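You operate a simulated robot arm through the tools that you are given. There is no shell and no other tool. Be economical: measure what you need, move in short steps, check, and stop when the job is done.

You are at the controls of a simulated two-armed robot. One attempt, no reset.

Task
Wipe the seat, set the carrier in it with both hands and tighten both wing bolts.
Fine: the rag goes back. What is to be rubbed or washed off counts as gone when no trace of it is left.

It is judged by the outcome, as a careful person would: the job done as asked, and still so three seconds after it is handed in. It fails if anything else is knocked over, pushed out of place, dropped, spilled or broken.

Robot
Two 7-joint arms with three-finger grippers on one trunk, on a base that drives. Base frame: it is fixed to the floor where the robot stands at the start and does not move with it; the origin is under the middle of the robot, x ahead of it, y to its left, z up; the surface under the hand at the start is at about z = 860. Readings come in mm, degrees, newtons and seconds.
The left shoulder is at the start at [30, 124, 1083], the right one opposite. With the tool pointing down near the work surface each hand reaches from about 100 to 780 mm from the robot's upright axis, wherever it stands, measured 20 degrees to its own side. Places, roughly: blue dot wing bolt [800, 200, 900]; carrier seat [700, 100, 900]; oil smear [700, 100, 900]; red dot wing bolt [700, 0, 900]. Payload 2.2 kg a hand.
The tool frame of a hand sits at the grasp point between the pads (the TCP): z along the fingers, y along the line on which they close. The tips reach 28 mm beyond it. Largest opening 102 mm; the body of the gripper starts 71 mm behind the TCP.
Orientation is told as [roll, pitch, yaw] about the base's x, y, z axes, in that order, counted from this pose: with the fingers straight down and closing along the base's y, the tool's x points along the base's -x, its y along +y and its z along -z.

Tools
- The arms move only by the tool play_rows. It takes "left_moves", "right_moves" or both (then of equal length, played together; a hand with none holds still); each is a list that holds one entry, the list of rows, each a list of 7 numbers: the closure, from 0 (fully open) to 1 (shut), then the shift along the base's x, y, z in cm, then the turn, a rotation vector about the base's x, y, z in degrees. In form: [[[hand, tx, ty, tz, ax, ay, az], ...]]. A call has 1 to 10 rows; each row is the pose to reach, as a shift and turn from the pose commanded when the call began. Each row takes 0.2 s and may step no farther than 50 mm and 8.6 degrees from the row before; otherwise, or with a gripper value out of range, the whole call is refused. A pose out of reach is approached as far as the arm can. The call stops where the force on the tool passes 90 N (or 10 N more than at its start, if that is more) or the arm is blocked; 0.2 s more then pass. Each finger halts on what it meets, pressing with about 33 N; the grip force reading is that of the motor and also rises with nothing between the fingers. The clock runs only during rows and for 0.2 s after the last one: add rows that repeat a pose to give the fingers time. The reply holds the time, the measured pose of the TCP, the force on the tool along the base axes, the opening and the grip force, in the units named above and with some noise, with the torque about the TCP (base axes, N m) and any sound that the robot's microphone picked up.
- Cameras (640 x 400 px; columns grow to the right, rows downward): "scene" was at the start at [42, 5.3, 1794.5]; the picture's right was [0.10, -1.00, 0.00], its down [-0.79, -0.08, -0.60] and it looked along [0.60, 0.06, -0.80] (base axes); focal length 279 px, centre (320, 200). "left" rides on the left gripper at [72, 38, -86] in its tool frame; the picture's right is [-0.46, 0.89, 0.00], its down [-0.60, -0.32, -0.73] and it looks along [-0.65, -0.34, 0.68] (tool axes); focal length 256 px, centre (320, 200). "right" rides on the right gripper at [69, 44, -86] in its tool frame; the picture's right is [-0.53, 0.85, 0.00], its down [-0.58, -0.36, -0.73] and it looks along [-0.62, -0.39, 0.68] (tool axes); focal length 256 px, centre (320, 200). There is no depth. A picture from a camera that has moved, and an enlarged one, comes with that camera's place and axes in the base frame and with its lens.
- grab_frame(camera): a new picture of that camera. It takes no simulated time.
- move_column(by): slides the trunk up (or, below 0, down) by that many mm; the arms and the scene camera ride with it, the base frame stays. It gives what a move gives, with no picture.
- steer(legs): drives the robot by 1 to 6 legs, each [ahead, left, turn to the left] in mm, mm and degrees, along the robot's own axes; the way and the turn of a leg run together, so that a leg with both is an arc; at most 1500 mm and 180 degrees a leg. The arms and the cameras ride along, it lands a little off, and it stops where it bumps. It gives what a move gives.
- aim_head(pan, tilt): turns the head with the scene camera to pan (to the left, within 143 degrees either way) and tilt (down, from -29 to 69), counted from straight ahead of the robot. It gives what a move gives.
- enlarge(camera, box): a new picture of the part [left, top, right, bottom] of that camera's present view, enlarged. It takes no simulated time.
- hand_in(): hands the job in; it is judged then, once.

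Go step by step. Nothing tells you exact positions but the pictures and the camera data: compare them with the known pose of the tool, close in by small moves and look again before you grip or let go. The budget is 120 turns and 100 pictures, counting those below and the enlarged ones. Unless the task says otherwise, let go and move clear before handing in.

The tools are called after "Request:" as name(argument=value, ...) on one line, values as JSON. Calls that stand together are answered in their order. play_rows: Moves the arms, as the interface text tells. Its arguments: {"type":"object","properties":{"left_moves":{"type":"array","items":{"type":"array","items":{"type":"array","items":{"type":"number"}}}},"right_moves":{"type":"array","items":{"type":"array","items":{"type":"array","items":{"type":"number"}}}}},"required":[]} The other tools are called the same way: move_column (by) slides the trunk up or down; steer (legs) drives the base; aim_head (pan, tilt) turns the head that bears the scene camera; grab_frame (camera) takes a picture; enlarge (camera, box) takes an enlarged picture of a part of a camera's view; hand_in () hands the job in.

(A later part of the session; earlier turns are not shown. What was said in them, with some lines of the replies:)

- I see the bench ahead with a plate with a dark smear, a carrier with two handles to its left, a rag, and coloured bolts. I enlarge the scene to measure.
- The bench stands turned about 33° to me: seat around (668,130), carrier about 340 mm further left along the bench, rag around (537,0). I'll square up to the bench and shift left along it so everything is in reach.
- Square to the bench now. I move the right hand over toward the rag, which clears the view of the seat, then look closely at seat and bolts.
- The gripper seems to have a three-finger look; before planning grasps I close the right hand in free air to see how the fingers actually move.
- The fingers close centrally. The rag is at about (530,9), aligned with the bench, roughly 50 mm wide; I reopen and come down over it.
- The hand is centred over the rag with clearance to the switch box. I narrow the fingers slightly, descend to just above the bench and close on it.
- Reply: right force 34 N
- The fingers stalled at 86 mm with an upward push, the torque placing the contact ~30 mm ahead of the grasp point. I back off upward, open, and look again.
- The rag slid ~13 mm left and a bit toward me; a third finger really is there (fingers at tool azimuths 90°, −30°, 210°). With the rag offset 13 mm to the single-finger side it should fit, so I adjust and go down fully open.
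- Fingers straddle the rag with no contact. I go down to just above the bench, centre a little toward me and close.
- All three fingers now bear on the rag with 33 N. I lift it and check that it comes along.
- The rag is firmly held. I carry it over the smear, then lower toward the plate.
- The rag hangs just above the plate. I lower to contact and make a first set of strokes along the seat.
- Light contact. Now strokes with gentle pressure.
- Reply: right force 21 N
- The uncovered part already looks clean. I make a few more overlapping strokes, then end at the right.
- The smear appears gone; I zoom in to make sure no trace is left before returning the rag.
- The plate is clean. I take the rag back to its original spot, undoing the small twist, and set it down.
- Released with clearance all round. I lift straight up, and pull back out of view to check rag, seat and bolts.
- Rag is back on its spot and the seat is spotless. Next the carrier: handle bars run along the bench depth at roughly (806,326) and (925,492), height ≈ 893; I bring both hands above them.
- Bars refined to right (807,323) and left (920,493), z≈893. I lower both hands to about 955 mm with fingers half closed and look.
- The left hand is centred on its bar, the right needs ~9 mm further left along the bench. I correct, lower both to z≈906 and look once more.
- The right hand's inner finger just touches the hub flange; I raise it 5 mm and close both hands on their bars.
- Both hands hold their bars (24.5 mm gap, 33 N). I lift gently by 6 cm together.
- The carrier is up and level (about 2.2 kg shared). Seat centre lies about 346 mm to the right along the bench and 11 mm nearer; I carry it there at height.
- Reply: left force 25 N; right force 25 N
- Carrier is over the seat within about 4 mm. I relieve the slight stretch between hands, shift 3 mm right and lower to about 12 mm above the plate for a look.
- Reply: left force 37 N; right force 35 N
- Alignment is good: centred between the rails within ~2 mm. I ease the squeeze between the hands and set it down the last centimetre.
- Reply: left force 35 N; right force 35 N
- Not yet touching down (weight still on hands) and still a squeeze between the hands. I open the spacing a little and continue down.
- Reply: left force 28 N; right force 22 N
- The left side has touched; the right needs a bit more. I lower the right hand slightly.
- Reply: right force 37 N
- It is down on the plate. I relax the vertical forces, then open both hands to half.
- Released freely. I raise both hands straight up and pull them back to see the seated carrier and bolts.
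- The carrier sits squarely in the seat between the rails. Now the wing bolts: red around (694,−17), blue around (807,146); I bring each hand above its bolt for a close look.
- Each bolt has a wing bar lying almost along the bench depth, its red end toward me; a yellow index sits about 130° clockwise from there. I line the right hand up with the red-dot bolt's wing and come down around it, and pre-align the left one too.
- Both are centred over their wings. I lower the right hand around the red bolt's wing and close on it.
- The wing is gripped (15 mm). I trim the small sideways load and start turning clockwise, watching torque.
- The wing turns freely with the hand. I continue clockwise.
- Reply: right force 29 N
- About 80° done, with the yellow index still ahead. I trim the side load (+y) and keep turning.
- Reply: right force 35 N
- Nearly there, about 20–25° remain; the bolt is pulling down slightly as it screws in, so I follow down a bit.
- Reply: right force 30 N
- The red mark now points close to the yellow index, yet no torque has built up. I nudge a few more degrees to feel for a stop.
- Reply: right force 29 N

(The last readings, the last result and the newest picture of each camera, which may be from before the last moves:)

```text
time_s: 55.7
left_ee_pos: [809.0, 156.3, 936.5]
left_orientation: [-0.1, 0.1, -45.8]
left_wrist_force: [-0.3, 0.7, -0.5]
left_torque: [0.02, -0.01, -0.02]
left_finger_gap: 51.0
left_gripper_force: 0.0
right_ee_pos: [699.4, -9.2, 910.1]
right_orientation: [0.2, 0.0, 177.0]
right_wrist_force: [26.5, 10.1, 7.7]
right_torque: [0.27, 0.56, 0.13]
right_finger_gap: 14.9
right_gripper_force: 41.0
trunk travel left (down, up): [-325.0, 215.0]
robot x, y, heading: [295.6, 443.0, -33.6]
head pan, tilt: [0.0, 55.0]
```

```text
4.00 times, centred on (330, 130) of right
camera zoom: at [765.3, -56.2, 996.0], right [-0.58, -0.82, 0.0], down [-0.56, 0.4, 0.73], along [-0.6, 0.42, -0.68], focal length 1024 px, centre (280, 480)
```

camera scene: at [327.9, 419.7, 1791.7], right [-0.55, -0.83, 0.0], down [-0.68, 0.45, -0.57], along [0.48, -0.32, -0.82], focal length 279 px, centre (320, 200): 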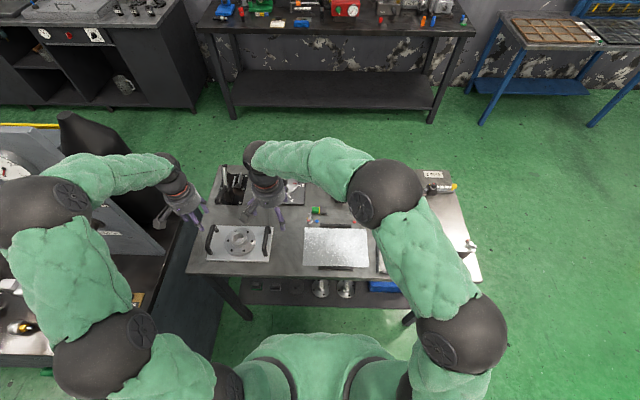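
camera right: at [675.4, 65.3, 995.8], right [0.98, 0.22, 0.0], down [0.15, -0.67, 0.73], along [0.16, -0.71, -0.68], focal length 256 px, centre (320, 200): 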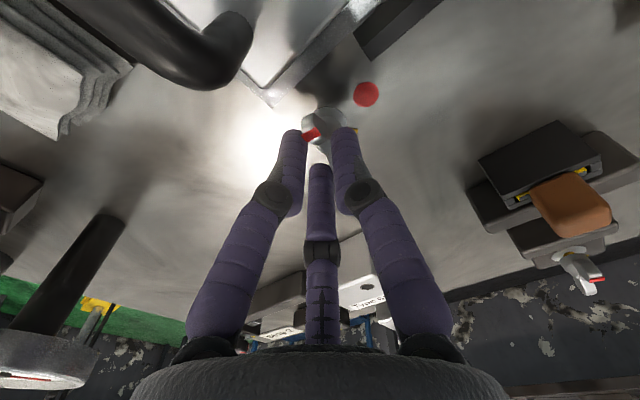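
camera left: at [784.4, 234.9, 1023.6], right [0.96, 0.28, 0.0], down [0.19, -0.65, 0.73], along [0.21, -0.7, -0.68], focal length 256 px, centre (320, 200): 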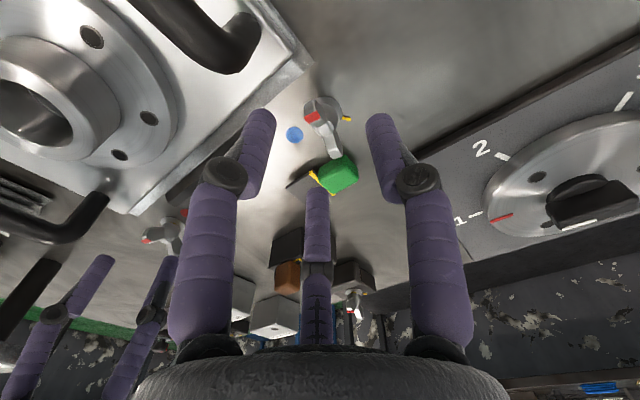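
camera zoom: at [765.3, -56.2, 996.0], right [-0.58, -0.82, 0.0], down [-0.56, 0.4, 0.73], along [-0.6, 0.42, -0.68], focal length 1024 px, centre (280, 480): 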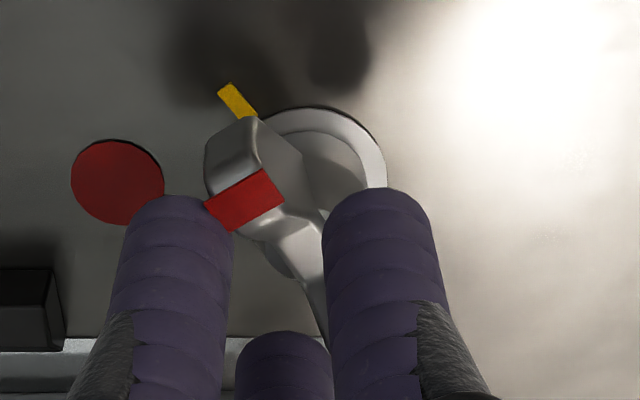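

No clear stop yet. I look at the other, presumably tightened, wing bolts on the bench to see how red and yellow marks stand when tight.

Request:
enlarge(camera="scene", box=[420, 220, 490, 264])

Request:
enlarge(camera="scene", box=[300, 150, 400, 215])

```text
9.09 times, centred on (455, 242) of scene
camera zoom: at [328.6, 420.0, 1791.8], right [-0.55, -0.83, 0.0], down [-0.68, 0.45, -0.57], along [0.48, -0.32, -0.82], focal length 2537 px, centre (-907, -182)
```

zoom: 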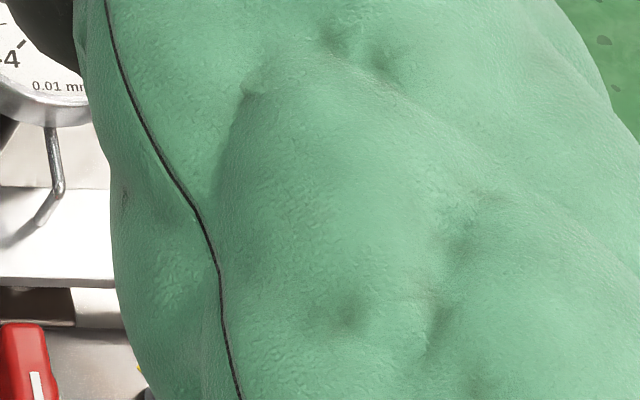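

```text
6.15 times, centred on (350, 182) of scene
camera zoom: at [328.6, 420.0, 1791.8], right [-0.55, -0.83, 0.0], down [-0.68, 0.45, -0.57], along [0.48, -0.32, -0.82], focal length 1718 px, centre (135, 308)
```

zoom: 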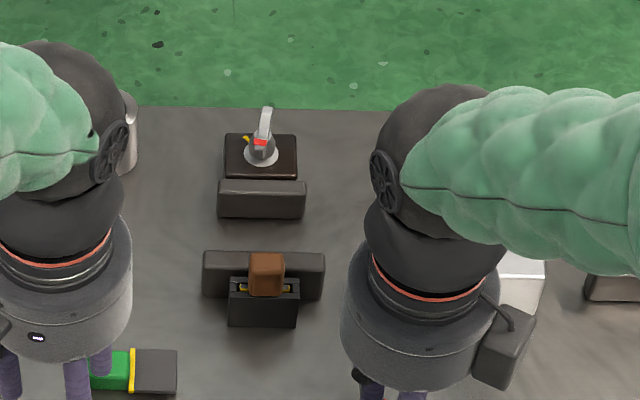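

The clamp on the gauge arm (seen earlier) has its red mark by the yellow one, supporting that the index means tight. I probe a few degrees more for a stop.

Request:
play_rows(right_moves=[[[1, 0.08, 0, 0, 0, 0, -4], [1, 0.1, 0, 0, 0, 0, -8], [1, 0.1, 0, 0, 0, 0, -8]]])

Request:
enlarge(camera="right", box=[260, 80, 400, 180])

```text
time_s: 56.5
left_ee_pos: [809.2, 155.4, 937.1]
left_orientation: [0.0, 0.0, -45.9]
left_wrist_force: [0.9, 0.9, 0.8]
left_torque: [0.04, 0.01, 0.02]
left_finger_gap: 51.0
left_gripper_force: 0.1
right_ee_pos: [699.8, -11.4, 910.3]
right_orientation: [0.1, 0.1, 169.0]
right_wrist_force: [19.0, 2.9, 5.7]
right_torque: [-0.01, -0.72, 0.06]
right_finger_gap: 14.9
right_gripper_force: 41.2
trunk travel left (down, up): [-325.0, 215.0]
robot x, y, heading: [288.3, 443.9, -33.5]
head pan, tilt: [0.0, 55.0]
```

```text
4.00 times, centred on (330, 130) of right
camera zoom: at [758.4, -65.4, 996.0], right [-0.69, -0.73, 0.0], down [-0.5, 0.47, 0.73], along [-0.53, 0.5, -0.68], focal length 1024 px, centre (280, 480)
```

zoom: 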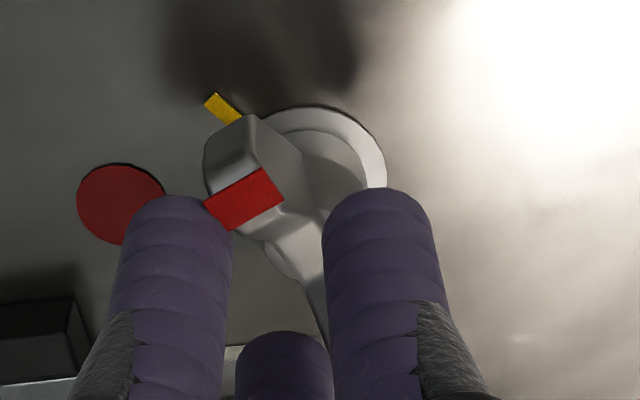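

No hard stop, so I go by the index. I open, lift clear and check the mark alignment from the scene camera.

Request:
play_rows(right_moves=[[[0.7, 0, 0, 0, 0, 0, 0], [0.5, 0, 0, 0, 0, 0, 0], [0.5, 0, 0, 1.5, 0, 0, 0], [0.5, 0, 0, 4, 0, 0, 0], [0.5, -2, -3, 7, 0, 0, 0], [0.5, -4, -6, 9, 0, 0, 0], [0.5, -6, -10, 9, 0, 0, 0]]])

Request:
enlarge(camera="scene", box=[340, 205, 380, 230])

Request:
grab_frame(camera="right")

```text
time_s: 58.1
left_ee_pos: [807.1, 154.2, 938.4]
left_orientation: [0.0, 0.1, -45.9]
left_wrist_force: [0.4, 0.7, -0.9]
left_torque: [0.02, 0.0, 0.02]
left_finger_gap: 51.0
left_gripper_force: 0.1
right_ee_pos: [636.4, -110.0, 997.8]
right_orientation: [-0.1, 0.1, 169.0]
right_wrist_force: [-1.0, 0.5, -0.5]
right_torque: [-0.01, 0.05, 0.03]
right_finger_gap: 51.0
right_gripper_force: 0.0
trunk travel left (down, up): [-325.0, 215.0]
robot x, y, heading: [292.3, 446.7, -33.4]
head pan, tilt: [0.0, 55.0]
```

```text
16.00 times, centred on (360, 218) of scene
camera zoom: at [324.8, 416.1, 1791.8], right [-0.55, -0.83, 0.0], down [-0.68, 0.45, -0.57], along [0.48, -0.31, -0.82], focal length 4466 px, centre (-320, -80)
```

zoom: 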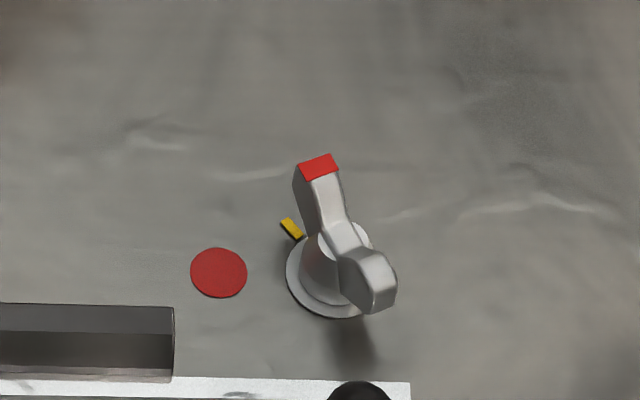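

```text
29 pictures are left
camera right: at [696.9, -164.8, 1083.6], right [-0.68, -0.73, 0.0], down [-0.5, 0.47, 0.73], along [-0.53, 0.5, -0.68], focal length 256 px, centre (320, 200)
```

right: 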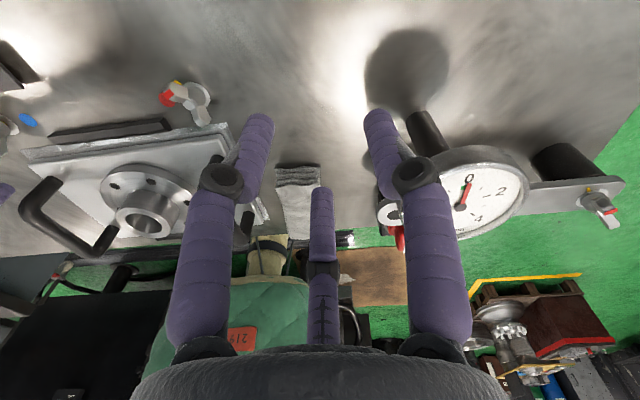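

The red end overshoots the yellow index by about 10°. I regrip and turn it back some 8° so the marks line up.

Request:
play_rows(right_moves=[[[0.5, 2, 4, 0, 0, 0, 0], [0.5, 4, 7, -2, 0, 0, 0], [0.5, 6.1, 10, -5, 0, 0, 0], [0.5, 6.1, 10, -7.5, 0, 0, 0], [0.5, 6.1, 10, -9, 0, 0, 0], [0.8, 6.1, 10, -9, 0, 0, 0], [1, 6.1, 10, -9, 0, 0, 0], [1, 6.1, 10, -9, 0, 0, 4], [1, 6.1, 10, -9, 0, 0, 8], [1, 6.1, 10, -9, 0, 0, 8]]])

```text
time_s: 60.3
left_ee_pos: [806.0, 154.9, 936.8]
left_orientation: [0.0, 0.0, -45.9]
left_wrist_force: [0.1, 0.9, -0.4]
left_torque: [0.01, 0.01, -0.03]
left_finger_gap: 51.0
left_gripper_force: 0.1
right_ee_pos: [697.9, -10.4, 909.5]
right_orientation: [-0.1, 0.0, 177.1]
right_wrist_force: [0.5, -0.4, 0.2]
right_torque: [-0.02, 0.01, -0.04]
right_finger_gap: 14.8
right_gripper_force: 41.2
trunk travel left (down, up): [-325.0, 215.0]
robot x, y, heading: [293.6, 441.1, -33.5]
head pan, tilt: [0.0, 55.0]
```

Gripped and turned back; I release, lift clear and check again.

Request:
play_rows(right_moves=[[[0.7, 0, 0, 0, 0, 0, 0], [0.5, 0, 0, 0, 0, 0, 0], [0.5, 0, 0, 1.5, 0, 0, 0], [0.5, 0, 0, 4, 0, 0, 0], [0.5, -2, -3, 7, 0, 0, 0], [0.5, -4, -6, 9, 0, 0, 0], [0.5, -6, -10, 9, 0, 0, 0]]])

Request:
enlarge(camera="scene", box=[340, 205, 380, 230])

```text
time_s: 61.9
left_ee_pos: [808.1, 155.2, 938.7]
left_orientation: [0.2, 0.0, -45.8]
left_wrist_force: [-0.1, 0.1, -0.1]
left_torque: [0.01, -0.02, 0.0]
left_finger_gap: 51.0
left_gripper_force: 0.0
right_ee_pos: [637.7, -110.3, 999.8]
right_orientation: [-0.2, 0.0, 177.1]
right_wrist_force: [0.4, 0.0, -0.3]
right_torque: [0.06, -0.01, -0.01]
right_finger_gap: 51.0
right_gripper_force: 0.1
trunk travel left (down, up): [-325.0, 215.0]
robot x, y, heading: [294.9, 442.4, -33.0]
head pan, tilt: [0.0, 55.0]
```

```text
16.00 times, centred on (360, 218) of scene
camera zoom: at [324.8, 416.2, 1791.8], right [-0.55, -0.83, 0.0], down [-0.68, 0.45, -0.57], along [0.48, -0.31, -0.82], focal length 4466 px, centre (-320, -80)
```

zoom: 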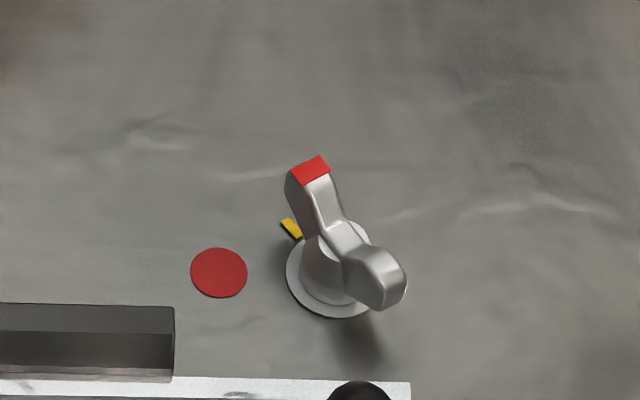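

The red bolt's mark now points along the yellow index (within a few degrees). Next the blue-dot bolt: I lower the left hand around its wing and close.

Request:
play_rows(left_moves=[[[0.5, 0, 0, -1, 0, 0, 0], [0.5, 0, 0, -2, 0, 0, 0], [0.5, 0, 0, -2.8, 0, 0, 0], [0.6, 0, 0, -2.8, 0, 0, 0], [0.7, 0, 0, -2.8, 0, 0, 0], [0.8, 0, 0, -2.8, 0, 0, 0], [0.9, 0, 0, -2.8, 0, 0, 0], [1, 0, 0, -2.8, 0, 0, 0], [1, 0, 0, -2.8, 0, 0, 0]]])

Request:
enlarge(camera="left", box=[260, 80, 400, 180])

```text
time_s: 63.9
left_ee_pos: [798.6, 155.3, 907.0]
left_orientation: [0.0, 0.4, -46.0]
left_wrist_force: [-32.2, 2.8, 0.0]
left_torque: [-0.02, 1.06, -0.15]
left_finger_gap: 12.9
left_gripper_force: 39.6
right_ee_pos: [635.0, -108.0, 1000.4]
right_orientation: [0.1, 0.2, 177.0]
right_wrist_force: [0.2, -0.2, 0.1]
right_torque: [0.0, 0.01, -0.04]
right_finger_gap: 51.0
right_gripper_force: 0.1
trunk travel left (down, up): [-325.0, 215.0]
robot x, y, heading: [293.7, 442.1, -33.3]
head pan, tilt: [0.0, 55.0]
```

```text
4.00 times, centred on (330, 130) of left
camera zoom: at [777.4, 235.0, 993.9], right [0.96, 0.28, 0.0], down [0.19, -0.66, 0.73], along [0.2, -0.7, -0.69], focal length 1024 px, centre (280, 480)
```

zoom: 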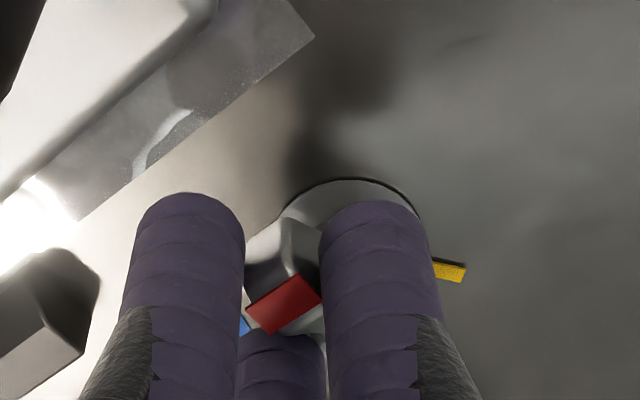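

The left hand slid off-centre toward the red end of the wing (32 N side load). I reopen, shift about 5 mm, and check before regripping.

Request:
play_rows(left_moves=[[[0.7, 0, 0, 0, 0, 0, 0], [0.5, 0, 0, 0, 0, 0, 0], [0.5, 0, 0, 0, 0, 0, 0], [0.5, 0.15, -0.45, 0, 0, 0, 0], [0.5, 0.15, -0.45, 0, 0, 0, 0]]])

Request:
enlarge(camera="left", box=[240, 80, 400, 200])

```text
time_s: 65.1
left_ee_pos: [806.1, 151.3, 909.3]
left_orientation: [0.0, 0.0, -45.9]
left_wrist_force: [0.0, 0.6, 0.0]
left_torque: [-0.01, -0.02, 0.02]
left_finger_gap: 51.0
left_gripper_force: 0.1
right_ee_pos: [637.3, -108.2, 999.5]
right_orientation: [0.0, 0.0, 177.1]
right_wrist_force: [-0.1, 1.0, 0.6]
right_torque: [0.01, 0.02, -0.02]
right_finger_gap: 51.0
right_gripper_force: 0.0
trunk travel left (down, up): [-325.0, 215.0]
robot x, y, heading: [289.1, 443.2, -33.5]
head pan, tilt: [0.0, 55.0]
```

```text
3.33 times, centred on (320, 140) of left
camera zoom: at [784.5, 229.3, 994.9], right [0.96, 0.28, 0.0], down [0.19, -0.65, 0.73], along [0.21, -0.7, -0.68], focal length 853 px, centre (320, 400)
```

zoom: 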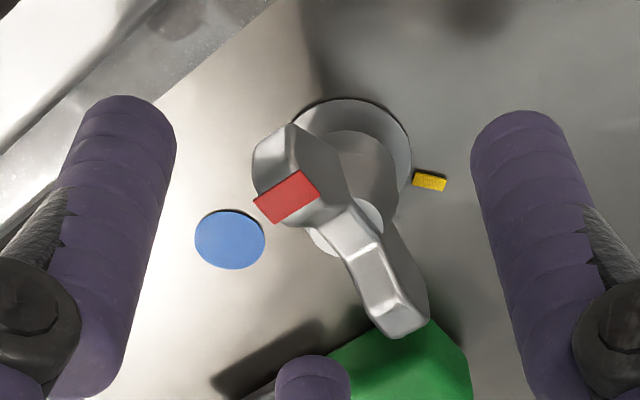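

Clear view now: the bolt axis is about 6 mm further in +x. I shift there and close.

Request:
play_rows(left_moves=[[[0.5, 0.6, 0.15, 0, 0, 0, 2], [0.5, 0.6, 0.15, 0, 0, 0, 3], [0.6, 0.6, 0.15, 0, 0, 0, 3], [0.7, 0.6, 0.15, 0, 0, 0, 3], [0.8, 0.6, 0.15, 0, 0, 0, 3], [0.9, 0.6, 0.15, 0, 0, 0, 3], [1, 0.6, 0.15, 0, 0, 0, 3], [1, 0.6, 0.15, 0, 0, 0, 3]]])

Request:
enlarge(camera="left", box=[260, 80, 400, 180])

```text
time_s: 66.9
left_ee_pos: [812.4, 145.4, 911.6]
left_orientation: [-0.1, -0.3, -43.0]
left_wrist_force: [-12.7, -31.5, 4.5]
left_torque: [-0.53, 0.53, 0.03]
left_finger_gap: 15.1
left_gripper_force: 40.9
right_ee_pos: [634.5, -111.6, 999.1]
right_orientation: [-0.1, 0.0, 177.0]
right_wrist_force: [-0.5, 1.0, -0.6]
right_torque: [-0.01, 0.0, 0.03]
right_finger_gap: 51.0
right_gripper_force: 0.0
trunk travel left (down, up): [-325.0, 215.0]
robot x, y, heading: [294.8, 443.6, -33.5]
head pan, tilt: [0.0, 55.0]
```

```text
4.00 times, centred on (330, 130) of left
camera zoom: at [784.6, 223.9, 996.4], right [0.94, 0.33, 0.0], down [0.22, -0.64, 0.73], along [0.24, -0.69, -0.68], focal length 1024 px, centre (280, 480)
```

zoom: 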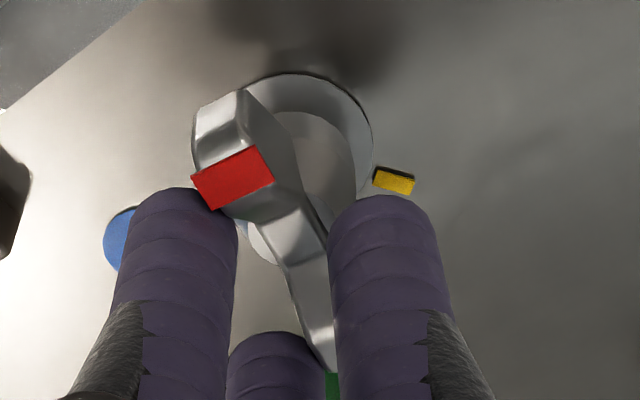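

Good grip (15.1 mm). I relieve the side load and turn clockwise as with the other bolt.

Request:
play_rows(left_moves=[[[1, -0.3, -0.3, 0, 0, 0, 0], [1, -0.3, -0.3, 0, 0, 0, -8], [1, -0.3, -0.3, 0, 0, 0, -16], [1, -0.3, -0.3, 0, 0, 0, -24], [1, -0.3, -0.3, 0, 0, 0, -32], [1, -0.3, -0.3, 0, 0, 0, -40], [1, -0.3, -0.3, 0, 0, 0, -40]]])

Request:
enlarge(camera="left", box=[260, 80, 400, 180])

```text
time_s: 68.5
left_ee_pos: [807.6, 147.7, 911.8]
left_orientation: [0.2, -0.1, -83.2]
left_wrist_force: [-14.5, -25.5, 17.0]
left_torque: [-1.76, 0.22, -0.06]
left_finger_gap: 15.1
left_gripper_force: 41.6
right_ee_pos: [634.6, -110.8, 1000.3]
right_orientation: [-0.2, 0.1, 177.2]
right_wrist_force: [0.4, 0.0, -0.5]
right_torque: [0.03, -0.02, 0.0]
right_finger_gap: 51.1
right_gripper_force: 0.1
trunk travel left (down, up): [-325.0, 215.0]
robot x, y, heading: [288.6, 441.9, -33.3]
head pan, tilt: [0.0, 55.0]
```

```text
4.00 times, centred on (330, 130) of left
camera zoom: at [837.4, 224.1, 996.8], right [0.93, -0.36, 0.0], down [-0.24, -0.64, 0.73], along [-0.26, -0.68, -0.68], focal length 1024 px, centre (280, 480)
```

zoom: 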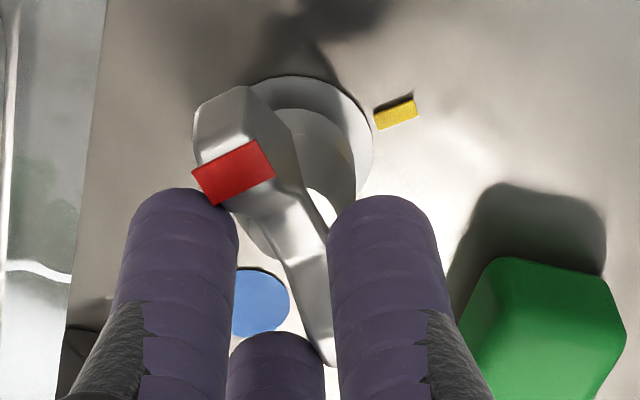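

Turning well. I continue another 48° while compensating for the small off-axis offset.

Request:
play_rows(left_moves=[[[1, -0.15, -0.2, 0, 0, 0, -8], [1, -0.2, -0.22, 0, 0, 0, -16], [1, -0.25, -0.22, 0, 0, 0, -24], [1, -0.3, -0.2, 0, 0, 0, -32], [1, -0.38, -0.18, 0, 0, 0, -40], [1, -0.43, -0.15, 0, 0, 0, -48], [1, -0.43, -0.15, 0, 0, 0, -48]]])

Request:
enlarge(camera="left", box=[260, 80, 400, 180])

```text
time_s: 70.1
left_ee_pos: [807.0, 150.5, 910.4]
left_orientation: [0.0, 0.1, -131.0]
left_wrist_force: [4.5, 10.5, 15.9]
left_torque: [1.45, -1.22, -0.02]
left_finger_gap: 15.1
left_gripper_force: 41.1
right_ee_pos: [637.5, -107.9, 1000.9]
right_orientation: [0.2, -0.1, 177.1]
right_wrist_force: [0.6, 0.1, 0.3]
right_torque: [0.01, 0.02, -0.01]
right_finger_gap: 50.9
right_gripper_force: 0.0
trunk travel left (down, up): [-325.0, 215.0]
robot x, y, heading: [292.7, 447.2, -33.5]
head pan, tilt: [0.0, 55.0]
```

```text
4.00 times, centred on (330, 130) of left
camera zoom: at [883.2, 180.8, 996.8], right [0.36, -0.93, 0.0], down [-0.64, -0.25, 0.73], along [-0.68, -0.26, -0.68], focal length 1024 px, centre (280, 480)
```

zoom: 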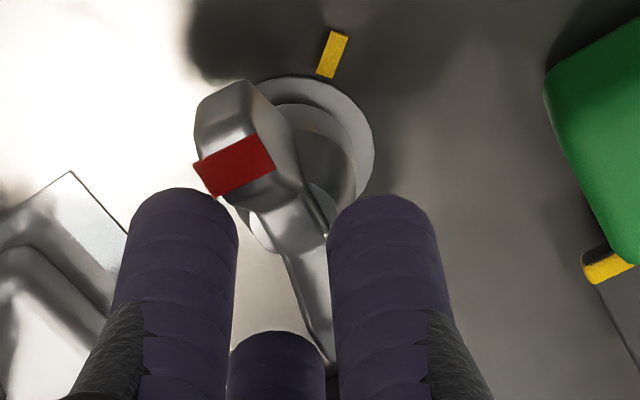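

88° done. I turn the remaining ~48° to bring red to the yellow index.

Request:
play_rows(left_moves=[[[1, 0.02, 0.12, 0.05, 0, 0, -8], [1, 0, 0.18, 0.05, 0, 0, -16], [1, -0.02, 0.22, 0.05, 0, 0, -24], [1, -0.05, 0.3, 0.05, 0, 0, -32], [1, -0.08, 0.35, 0.05, 0, 0, -40], [1, -0.1, 0.4, 0.05, 0, 0, -48], [1, -0.1, 0.4, 0.05, 0, 0, -48]]])

Request:
enlarge(camera="left", box=[260, 80, 400, 180])

```text
time_s: 71.7
left_ee_pos: [808.4, 153.4, 911.6]
left_orientation: [0.2, 0.0, -179.0]
left_wrist_force: [27.4, 23.6, 8.3]
left_torque: [0.57, 0.26, 0.17]
left_finger_gap: 14.8
left_gripper_force: 41.3
right_ee_pos: [640.2, -107.2, 1001.0]
right_orientation: [0.0, -0.1, 177.1]
right_wrist_force: [-0.2, -1.8, 0.0]
right_torque: [-0.03, -0.01, 0.02]
right_finger_gap: 50.9
right_gripper_force: 0.0
trunk travel left (down, up): [-325.0, 215.0]
robot x, y, heading: [291.0, 440.6, -33.0]
head pan, tilt: [0.0, 55.0]
```

```text
4.00 times, centred on (330, 130) of left
camera zoom: at [881.7, 118.4, 996.8], right [-0.45, -0.89, 0.0], down [-0.61, 0.31, 0.73], along [-0.65, 0.33, -0.68], focal length 1024 px, centre (280, 480)
```

zoom: 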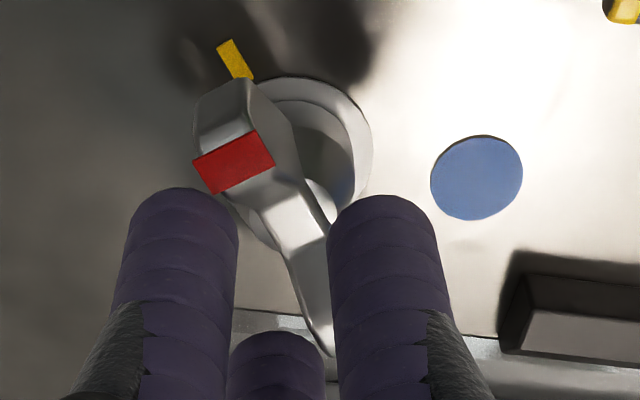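

The red lobe now faces the yellow mark. I relax, release, lift clear and check the outcome from the scene camera.

Request:
play_rows(left_moves=[[[1, 0.2, 0.2, 0, 0, 0, -1], [1, 0.2, 0.2, 0, 0, 0, -1], [0.7, 0.2, 0.2, 0, 0, 0, -1], [0.5, 0.2, 0.2, 0, 0, 0, -1], [0.5, 0.2, 0.2, 1.5, 0, 0, -1], [0.5, 0.2, 0.2, 4, 0, 0, -1], [0.5, 0.5, 2, 8, 0, 0, -1], [0.5, 0, 6, 10, 0, 0, -1], [0.5, 0, 10, 12, 0, 0, -1], [0.5, 0, 13, 12, 0, 0, -1]]])

Request:
enlarge(camera="scene", box=[295, 205, 335, 230])

Request:
enlarge(camera="scene", box=[280, 180, 410, 280])

```text
time_s: 73.9
left_ee_pos: [807.3, 282.6, 1031.6]
left_orientation: [0.0, 0.0, -180.1]
left_wrist_force: [-0.4, 0.9, -0.4]
left_torque: [-0.02, 0.0, -0.01]
left_finger_gap: 50.9
left_gripper_force: 0.0
right_ee_pos: [636.6, -108.3, 1000.3]
right_orientation: [0.1, -0.1, 177.0]
right_wrist_force: [0.2, -1.2, -0.5]
right_torque: [0.01, -0.02, -0.02]
right_finger_gap: 51.1
right_gripper_force: 0.0
trunk travel left (down, up): [-325.0, 215.0]
robot x, y, heading: [295.1, 445.0, -33.4]
head pan, tilt: [0.0, 55.0]
```

```text
16.00 times, centred on (315, 218) of scene
camera zoom: at [325.6, 419.0, 1791.8], right [-0.55, -0.83, 0.0], down [-0.68, 0.45, -0.57], along [0.48, -0.32, -0.82], focal length 4466 px, centre (400, -80)
```

zoom: 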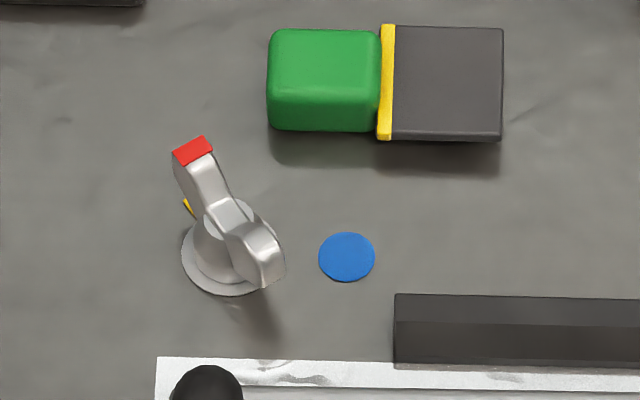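

```text
4.00 times, centred on (345, 230) of scene
camera zoom: at [325.6, 419.0, 1791.8], right [-0.55, -0.83, 0.0], down [-0.68, 0.45, -0.57], along [0.48, -0.32, -0.82], focal length 1116 px, centre (220, 80)
```

zoom: 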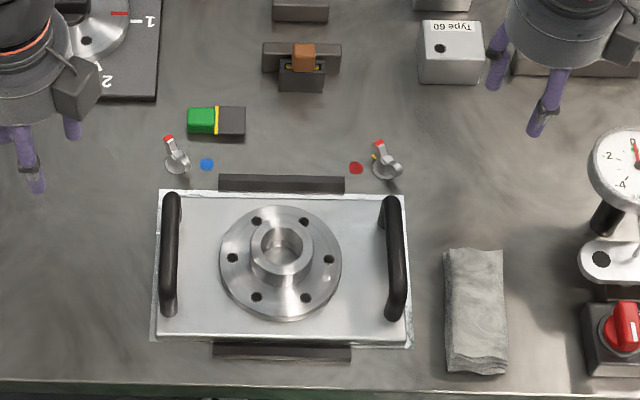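

Both wings appear to cover their yellow index, and carrier, rag and everything else look right. For a precise check I view the red bolt along its index direction with the right hand camera.

Request:
play_rows(right_moves=[[[0.3, 1.2, 2, 0, 0, 0, 7.6], [0.1, 2.4, 4, 0, 0, 0, 15.2], [0, 3.6, 6, 0, 0, 0, 22.8], [0, 4.8, 8, -1, 0, 0, 30.4], [0, 6, 9.8, -2.5, 0, 0, 38], [0, 6, 9.8, -2.5, 0, 0, 38]]])

Request:
enlarge(camera="right", box=[240, 50, 400, 170])

```text
time_s: 75.3
left_ee_pos: [806.0, 282.2, 1031.5]
left_orientation: [0.0, -0.1, -179.9]
left_wrist_force: [0.2, 0.0, -0.1]
left_torque: [0.05, -0.01, 0.01]
left_finger_gap: 51.0
left_gripper_force: 0.0
right_ee_pos: [698.3, -11.0, 975.3]
right_orientation: [-0.1, 0.1, -144.7]
right_wrist_force: [0.3, -0.1, 0.6]
right_torque: [-0.01, 0.02, 0.03]
right_finger_gap: 102.0
right_gripper_force: 0.0
trunk travel left (down, up): [-325.0, 215.0]
robot x, y, heading: [290.2, 438.6, -33.5]
head pan, tilt: [0.0, 55.0]
```

```text
3.33 times, centred on (320, 110) of right
camera zoom: at [780.3, -5.9, 1061.5], right [0.05, -1.0, 0.0], down [-0.68, -0.03, 0.73], along [-0.73, -0.04, -0.68], focal length 853 px, centre (320, 500)
```

zoom: 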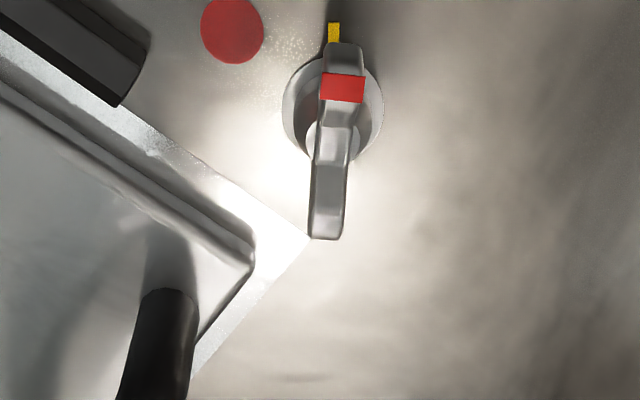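

The red wing lies within ~6° on the tight side of its index, and by the same reckoning the blue one within ~3°. I lift both hands well clear and take a last look.

Request:
play_rows(right_moves=[[[0, 0, 0, 4, 0, 0, 0], [0, 0, 0, 8, 0, 0, 0], [0, -2, -3, 12, 0, 0, 0], [0, -5, -6, 15, 0, 0, 0], [0, -8, -9, 16, 0, 0, 0], [0, -8, -9, 16, 0, 0, 0]]], left_moves=[[[0.5, 0, 0, 2, 0, 0, 0], [0.5, 0, 2, 5, 0, 0, 0], [0.5, 0, 4, 8, 0, 0, 0], [0.5, 0, 6, 10, 0, 0, 0], [0.5, 0, 6, 10, 0, 0, 0], [0.5, 0, 6, 10, 0, 0, 0]]])

Request:
grab_frame(camera="scene")

Request:
enlarge(camera="scene", box=[190, 150, 310, 280])

```text
refused: row 3 steps farther than a row can; nothing moved
```

```text
18 pictures are left
camera scene: at [324.8, 418.0, 1791.8], right [-0.55, -0.83, 0.0], down [-0.68, 0.45, -0.57], along [0.48, -0.32, -0.82], focal length 279 px, centre (320, 200)
```

scene: 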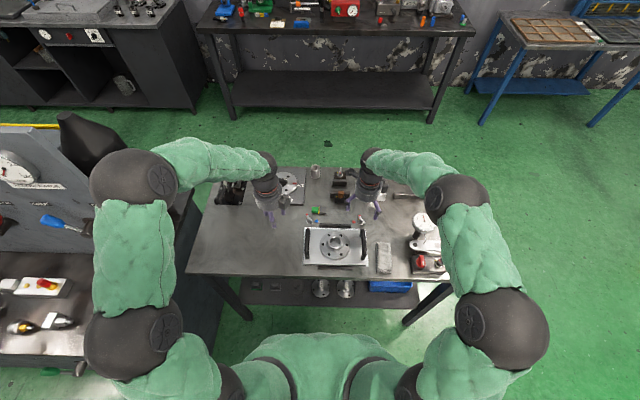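

```text
3.08 times, centred on (250, 215) of scene
camera zoom: at [324.8, 418.0, 1791.8], right [-0.55, -0.83, 0.0], down [-0.68, 0.45, -0.57], along [0.48, -0.32, -0.82], focal length 859 px, centre (535, 154)
```

zoom: 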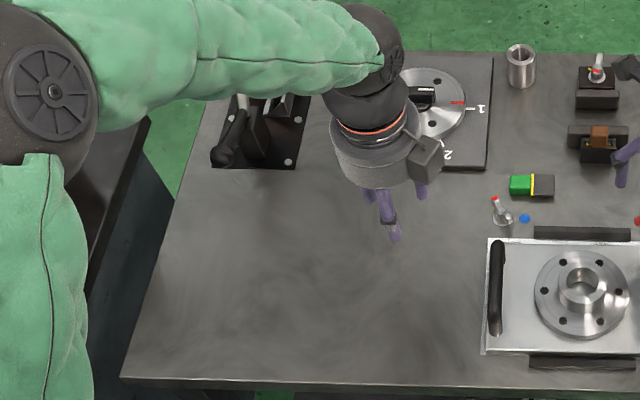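

The last move was refused for step length; the scene looks fine. I repeat the retreat with shorter steps.

Request:
play_rows(right_moves=[[[0, 0, 0, 4, 0, 0, 0], [0, 0, 0, 8, 0, 0, 0], [0, -1, -1.5, 11, 0, 0, 0], [0, -3, -4, 13, 0, 0, 0], [0, -5.5, -6.5, 14, 0, 0, 0], [0, -8, -9, 15, 0, 0, 0], [0, -8, -9, 15, 0, 0, 0]]])

Request:
enlarge(camera="scene", box=[280, 160, 480, 285])

```text
time_s: 76.9
left_ee_pos: [807.1, 281.7, 1031.6]
left_orientation: [0.0, 0.0, -179.8]
left_wrist_force: [0.6, 0.6, 0.3]
left_torque: [-0.01, 0.02, -0.02]
left_finger_gap: 51.2
left_gripper_force: 0.1
right_ee_pos: [616.0, -103.4, 1124.3]
right_orientation: [0.0, 0.1, -144.9]
right_wrist_force: [-0.7, 0.4, -0.3]
right_torque: [0.0, -0.02, 0.0]
right_finger_gap: 101.8
right_gripper_force: 0.0
trunk travel left (down, up): [-325.0, 215.0]
robot x, y, heading: [295.0, 441.1, -33.3]
head pan, tilt: [0.0, 55.0]
```

```text
3.20 times, centred on (380, 222) of scene
camera zoom: at [326.3, 418.7, 1791.8], right [-0.55, -0.83, 0.0], down [-0.68, 0.45, -0.57], along [0.48, -0.32, -0.82], focal length 893 px, centre (128, 128)
```

zoom: 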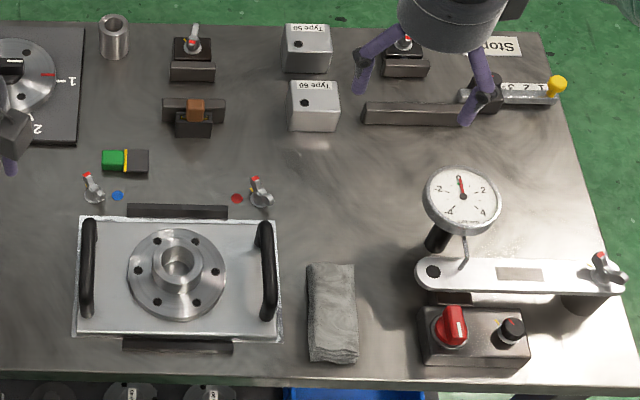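

Seat wiped, carrier seated between the rails, both wing bolts turned to their marks, rag back, and both hands clear. I hand it in.

Request:
hand_in()

```text
The job is handed in.
```

The job is handed in, but neither wing bolt came up against a hard stop. I judged them tight by lining each red wing up with the yellow mark beside it. I measured the red-dot bolt at about 6° past its mark. I estimate the blue-dot bolt at about 3° past.

The seat is wiped with no trace of oil left. The carrier was set in it with both hands and sits between the rails. The rag is back in its place and both hands are clear.
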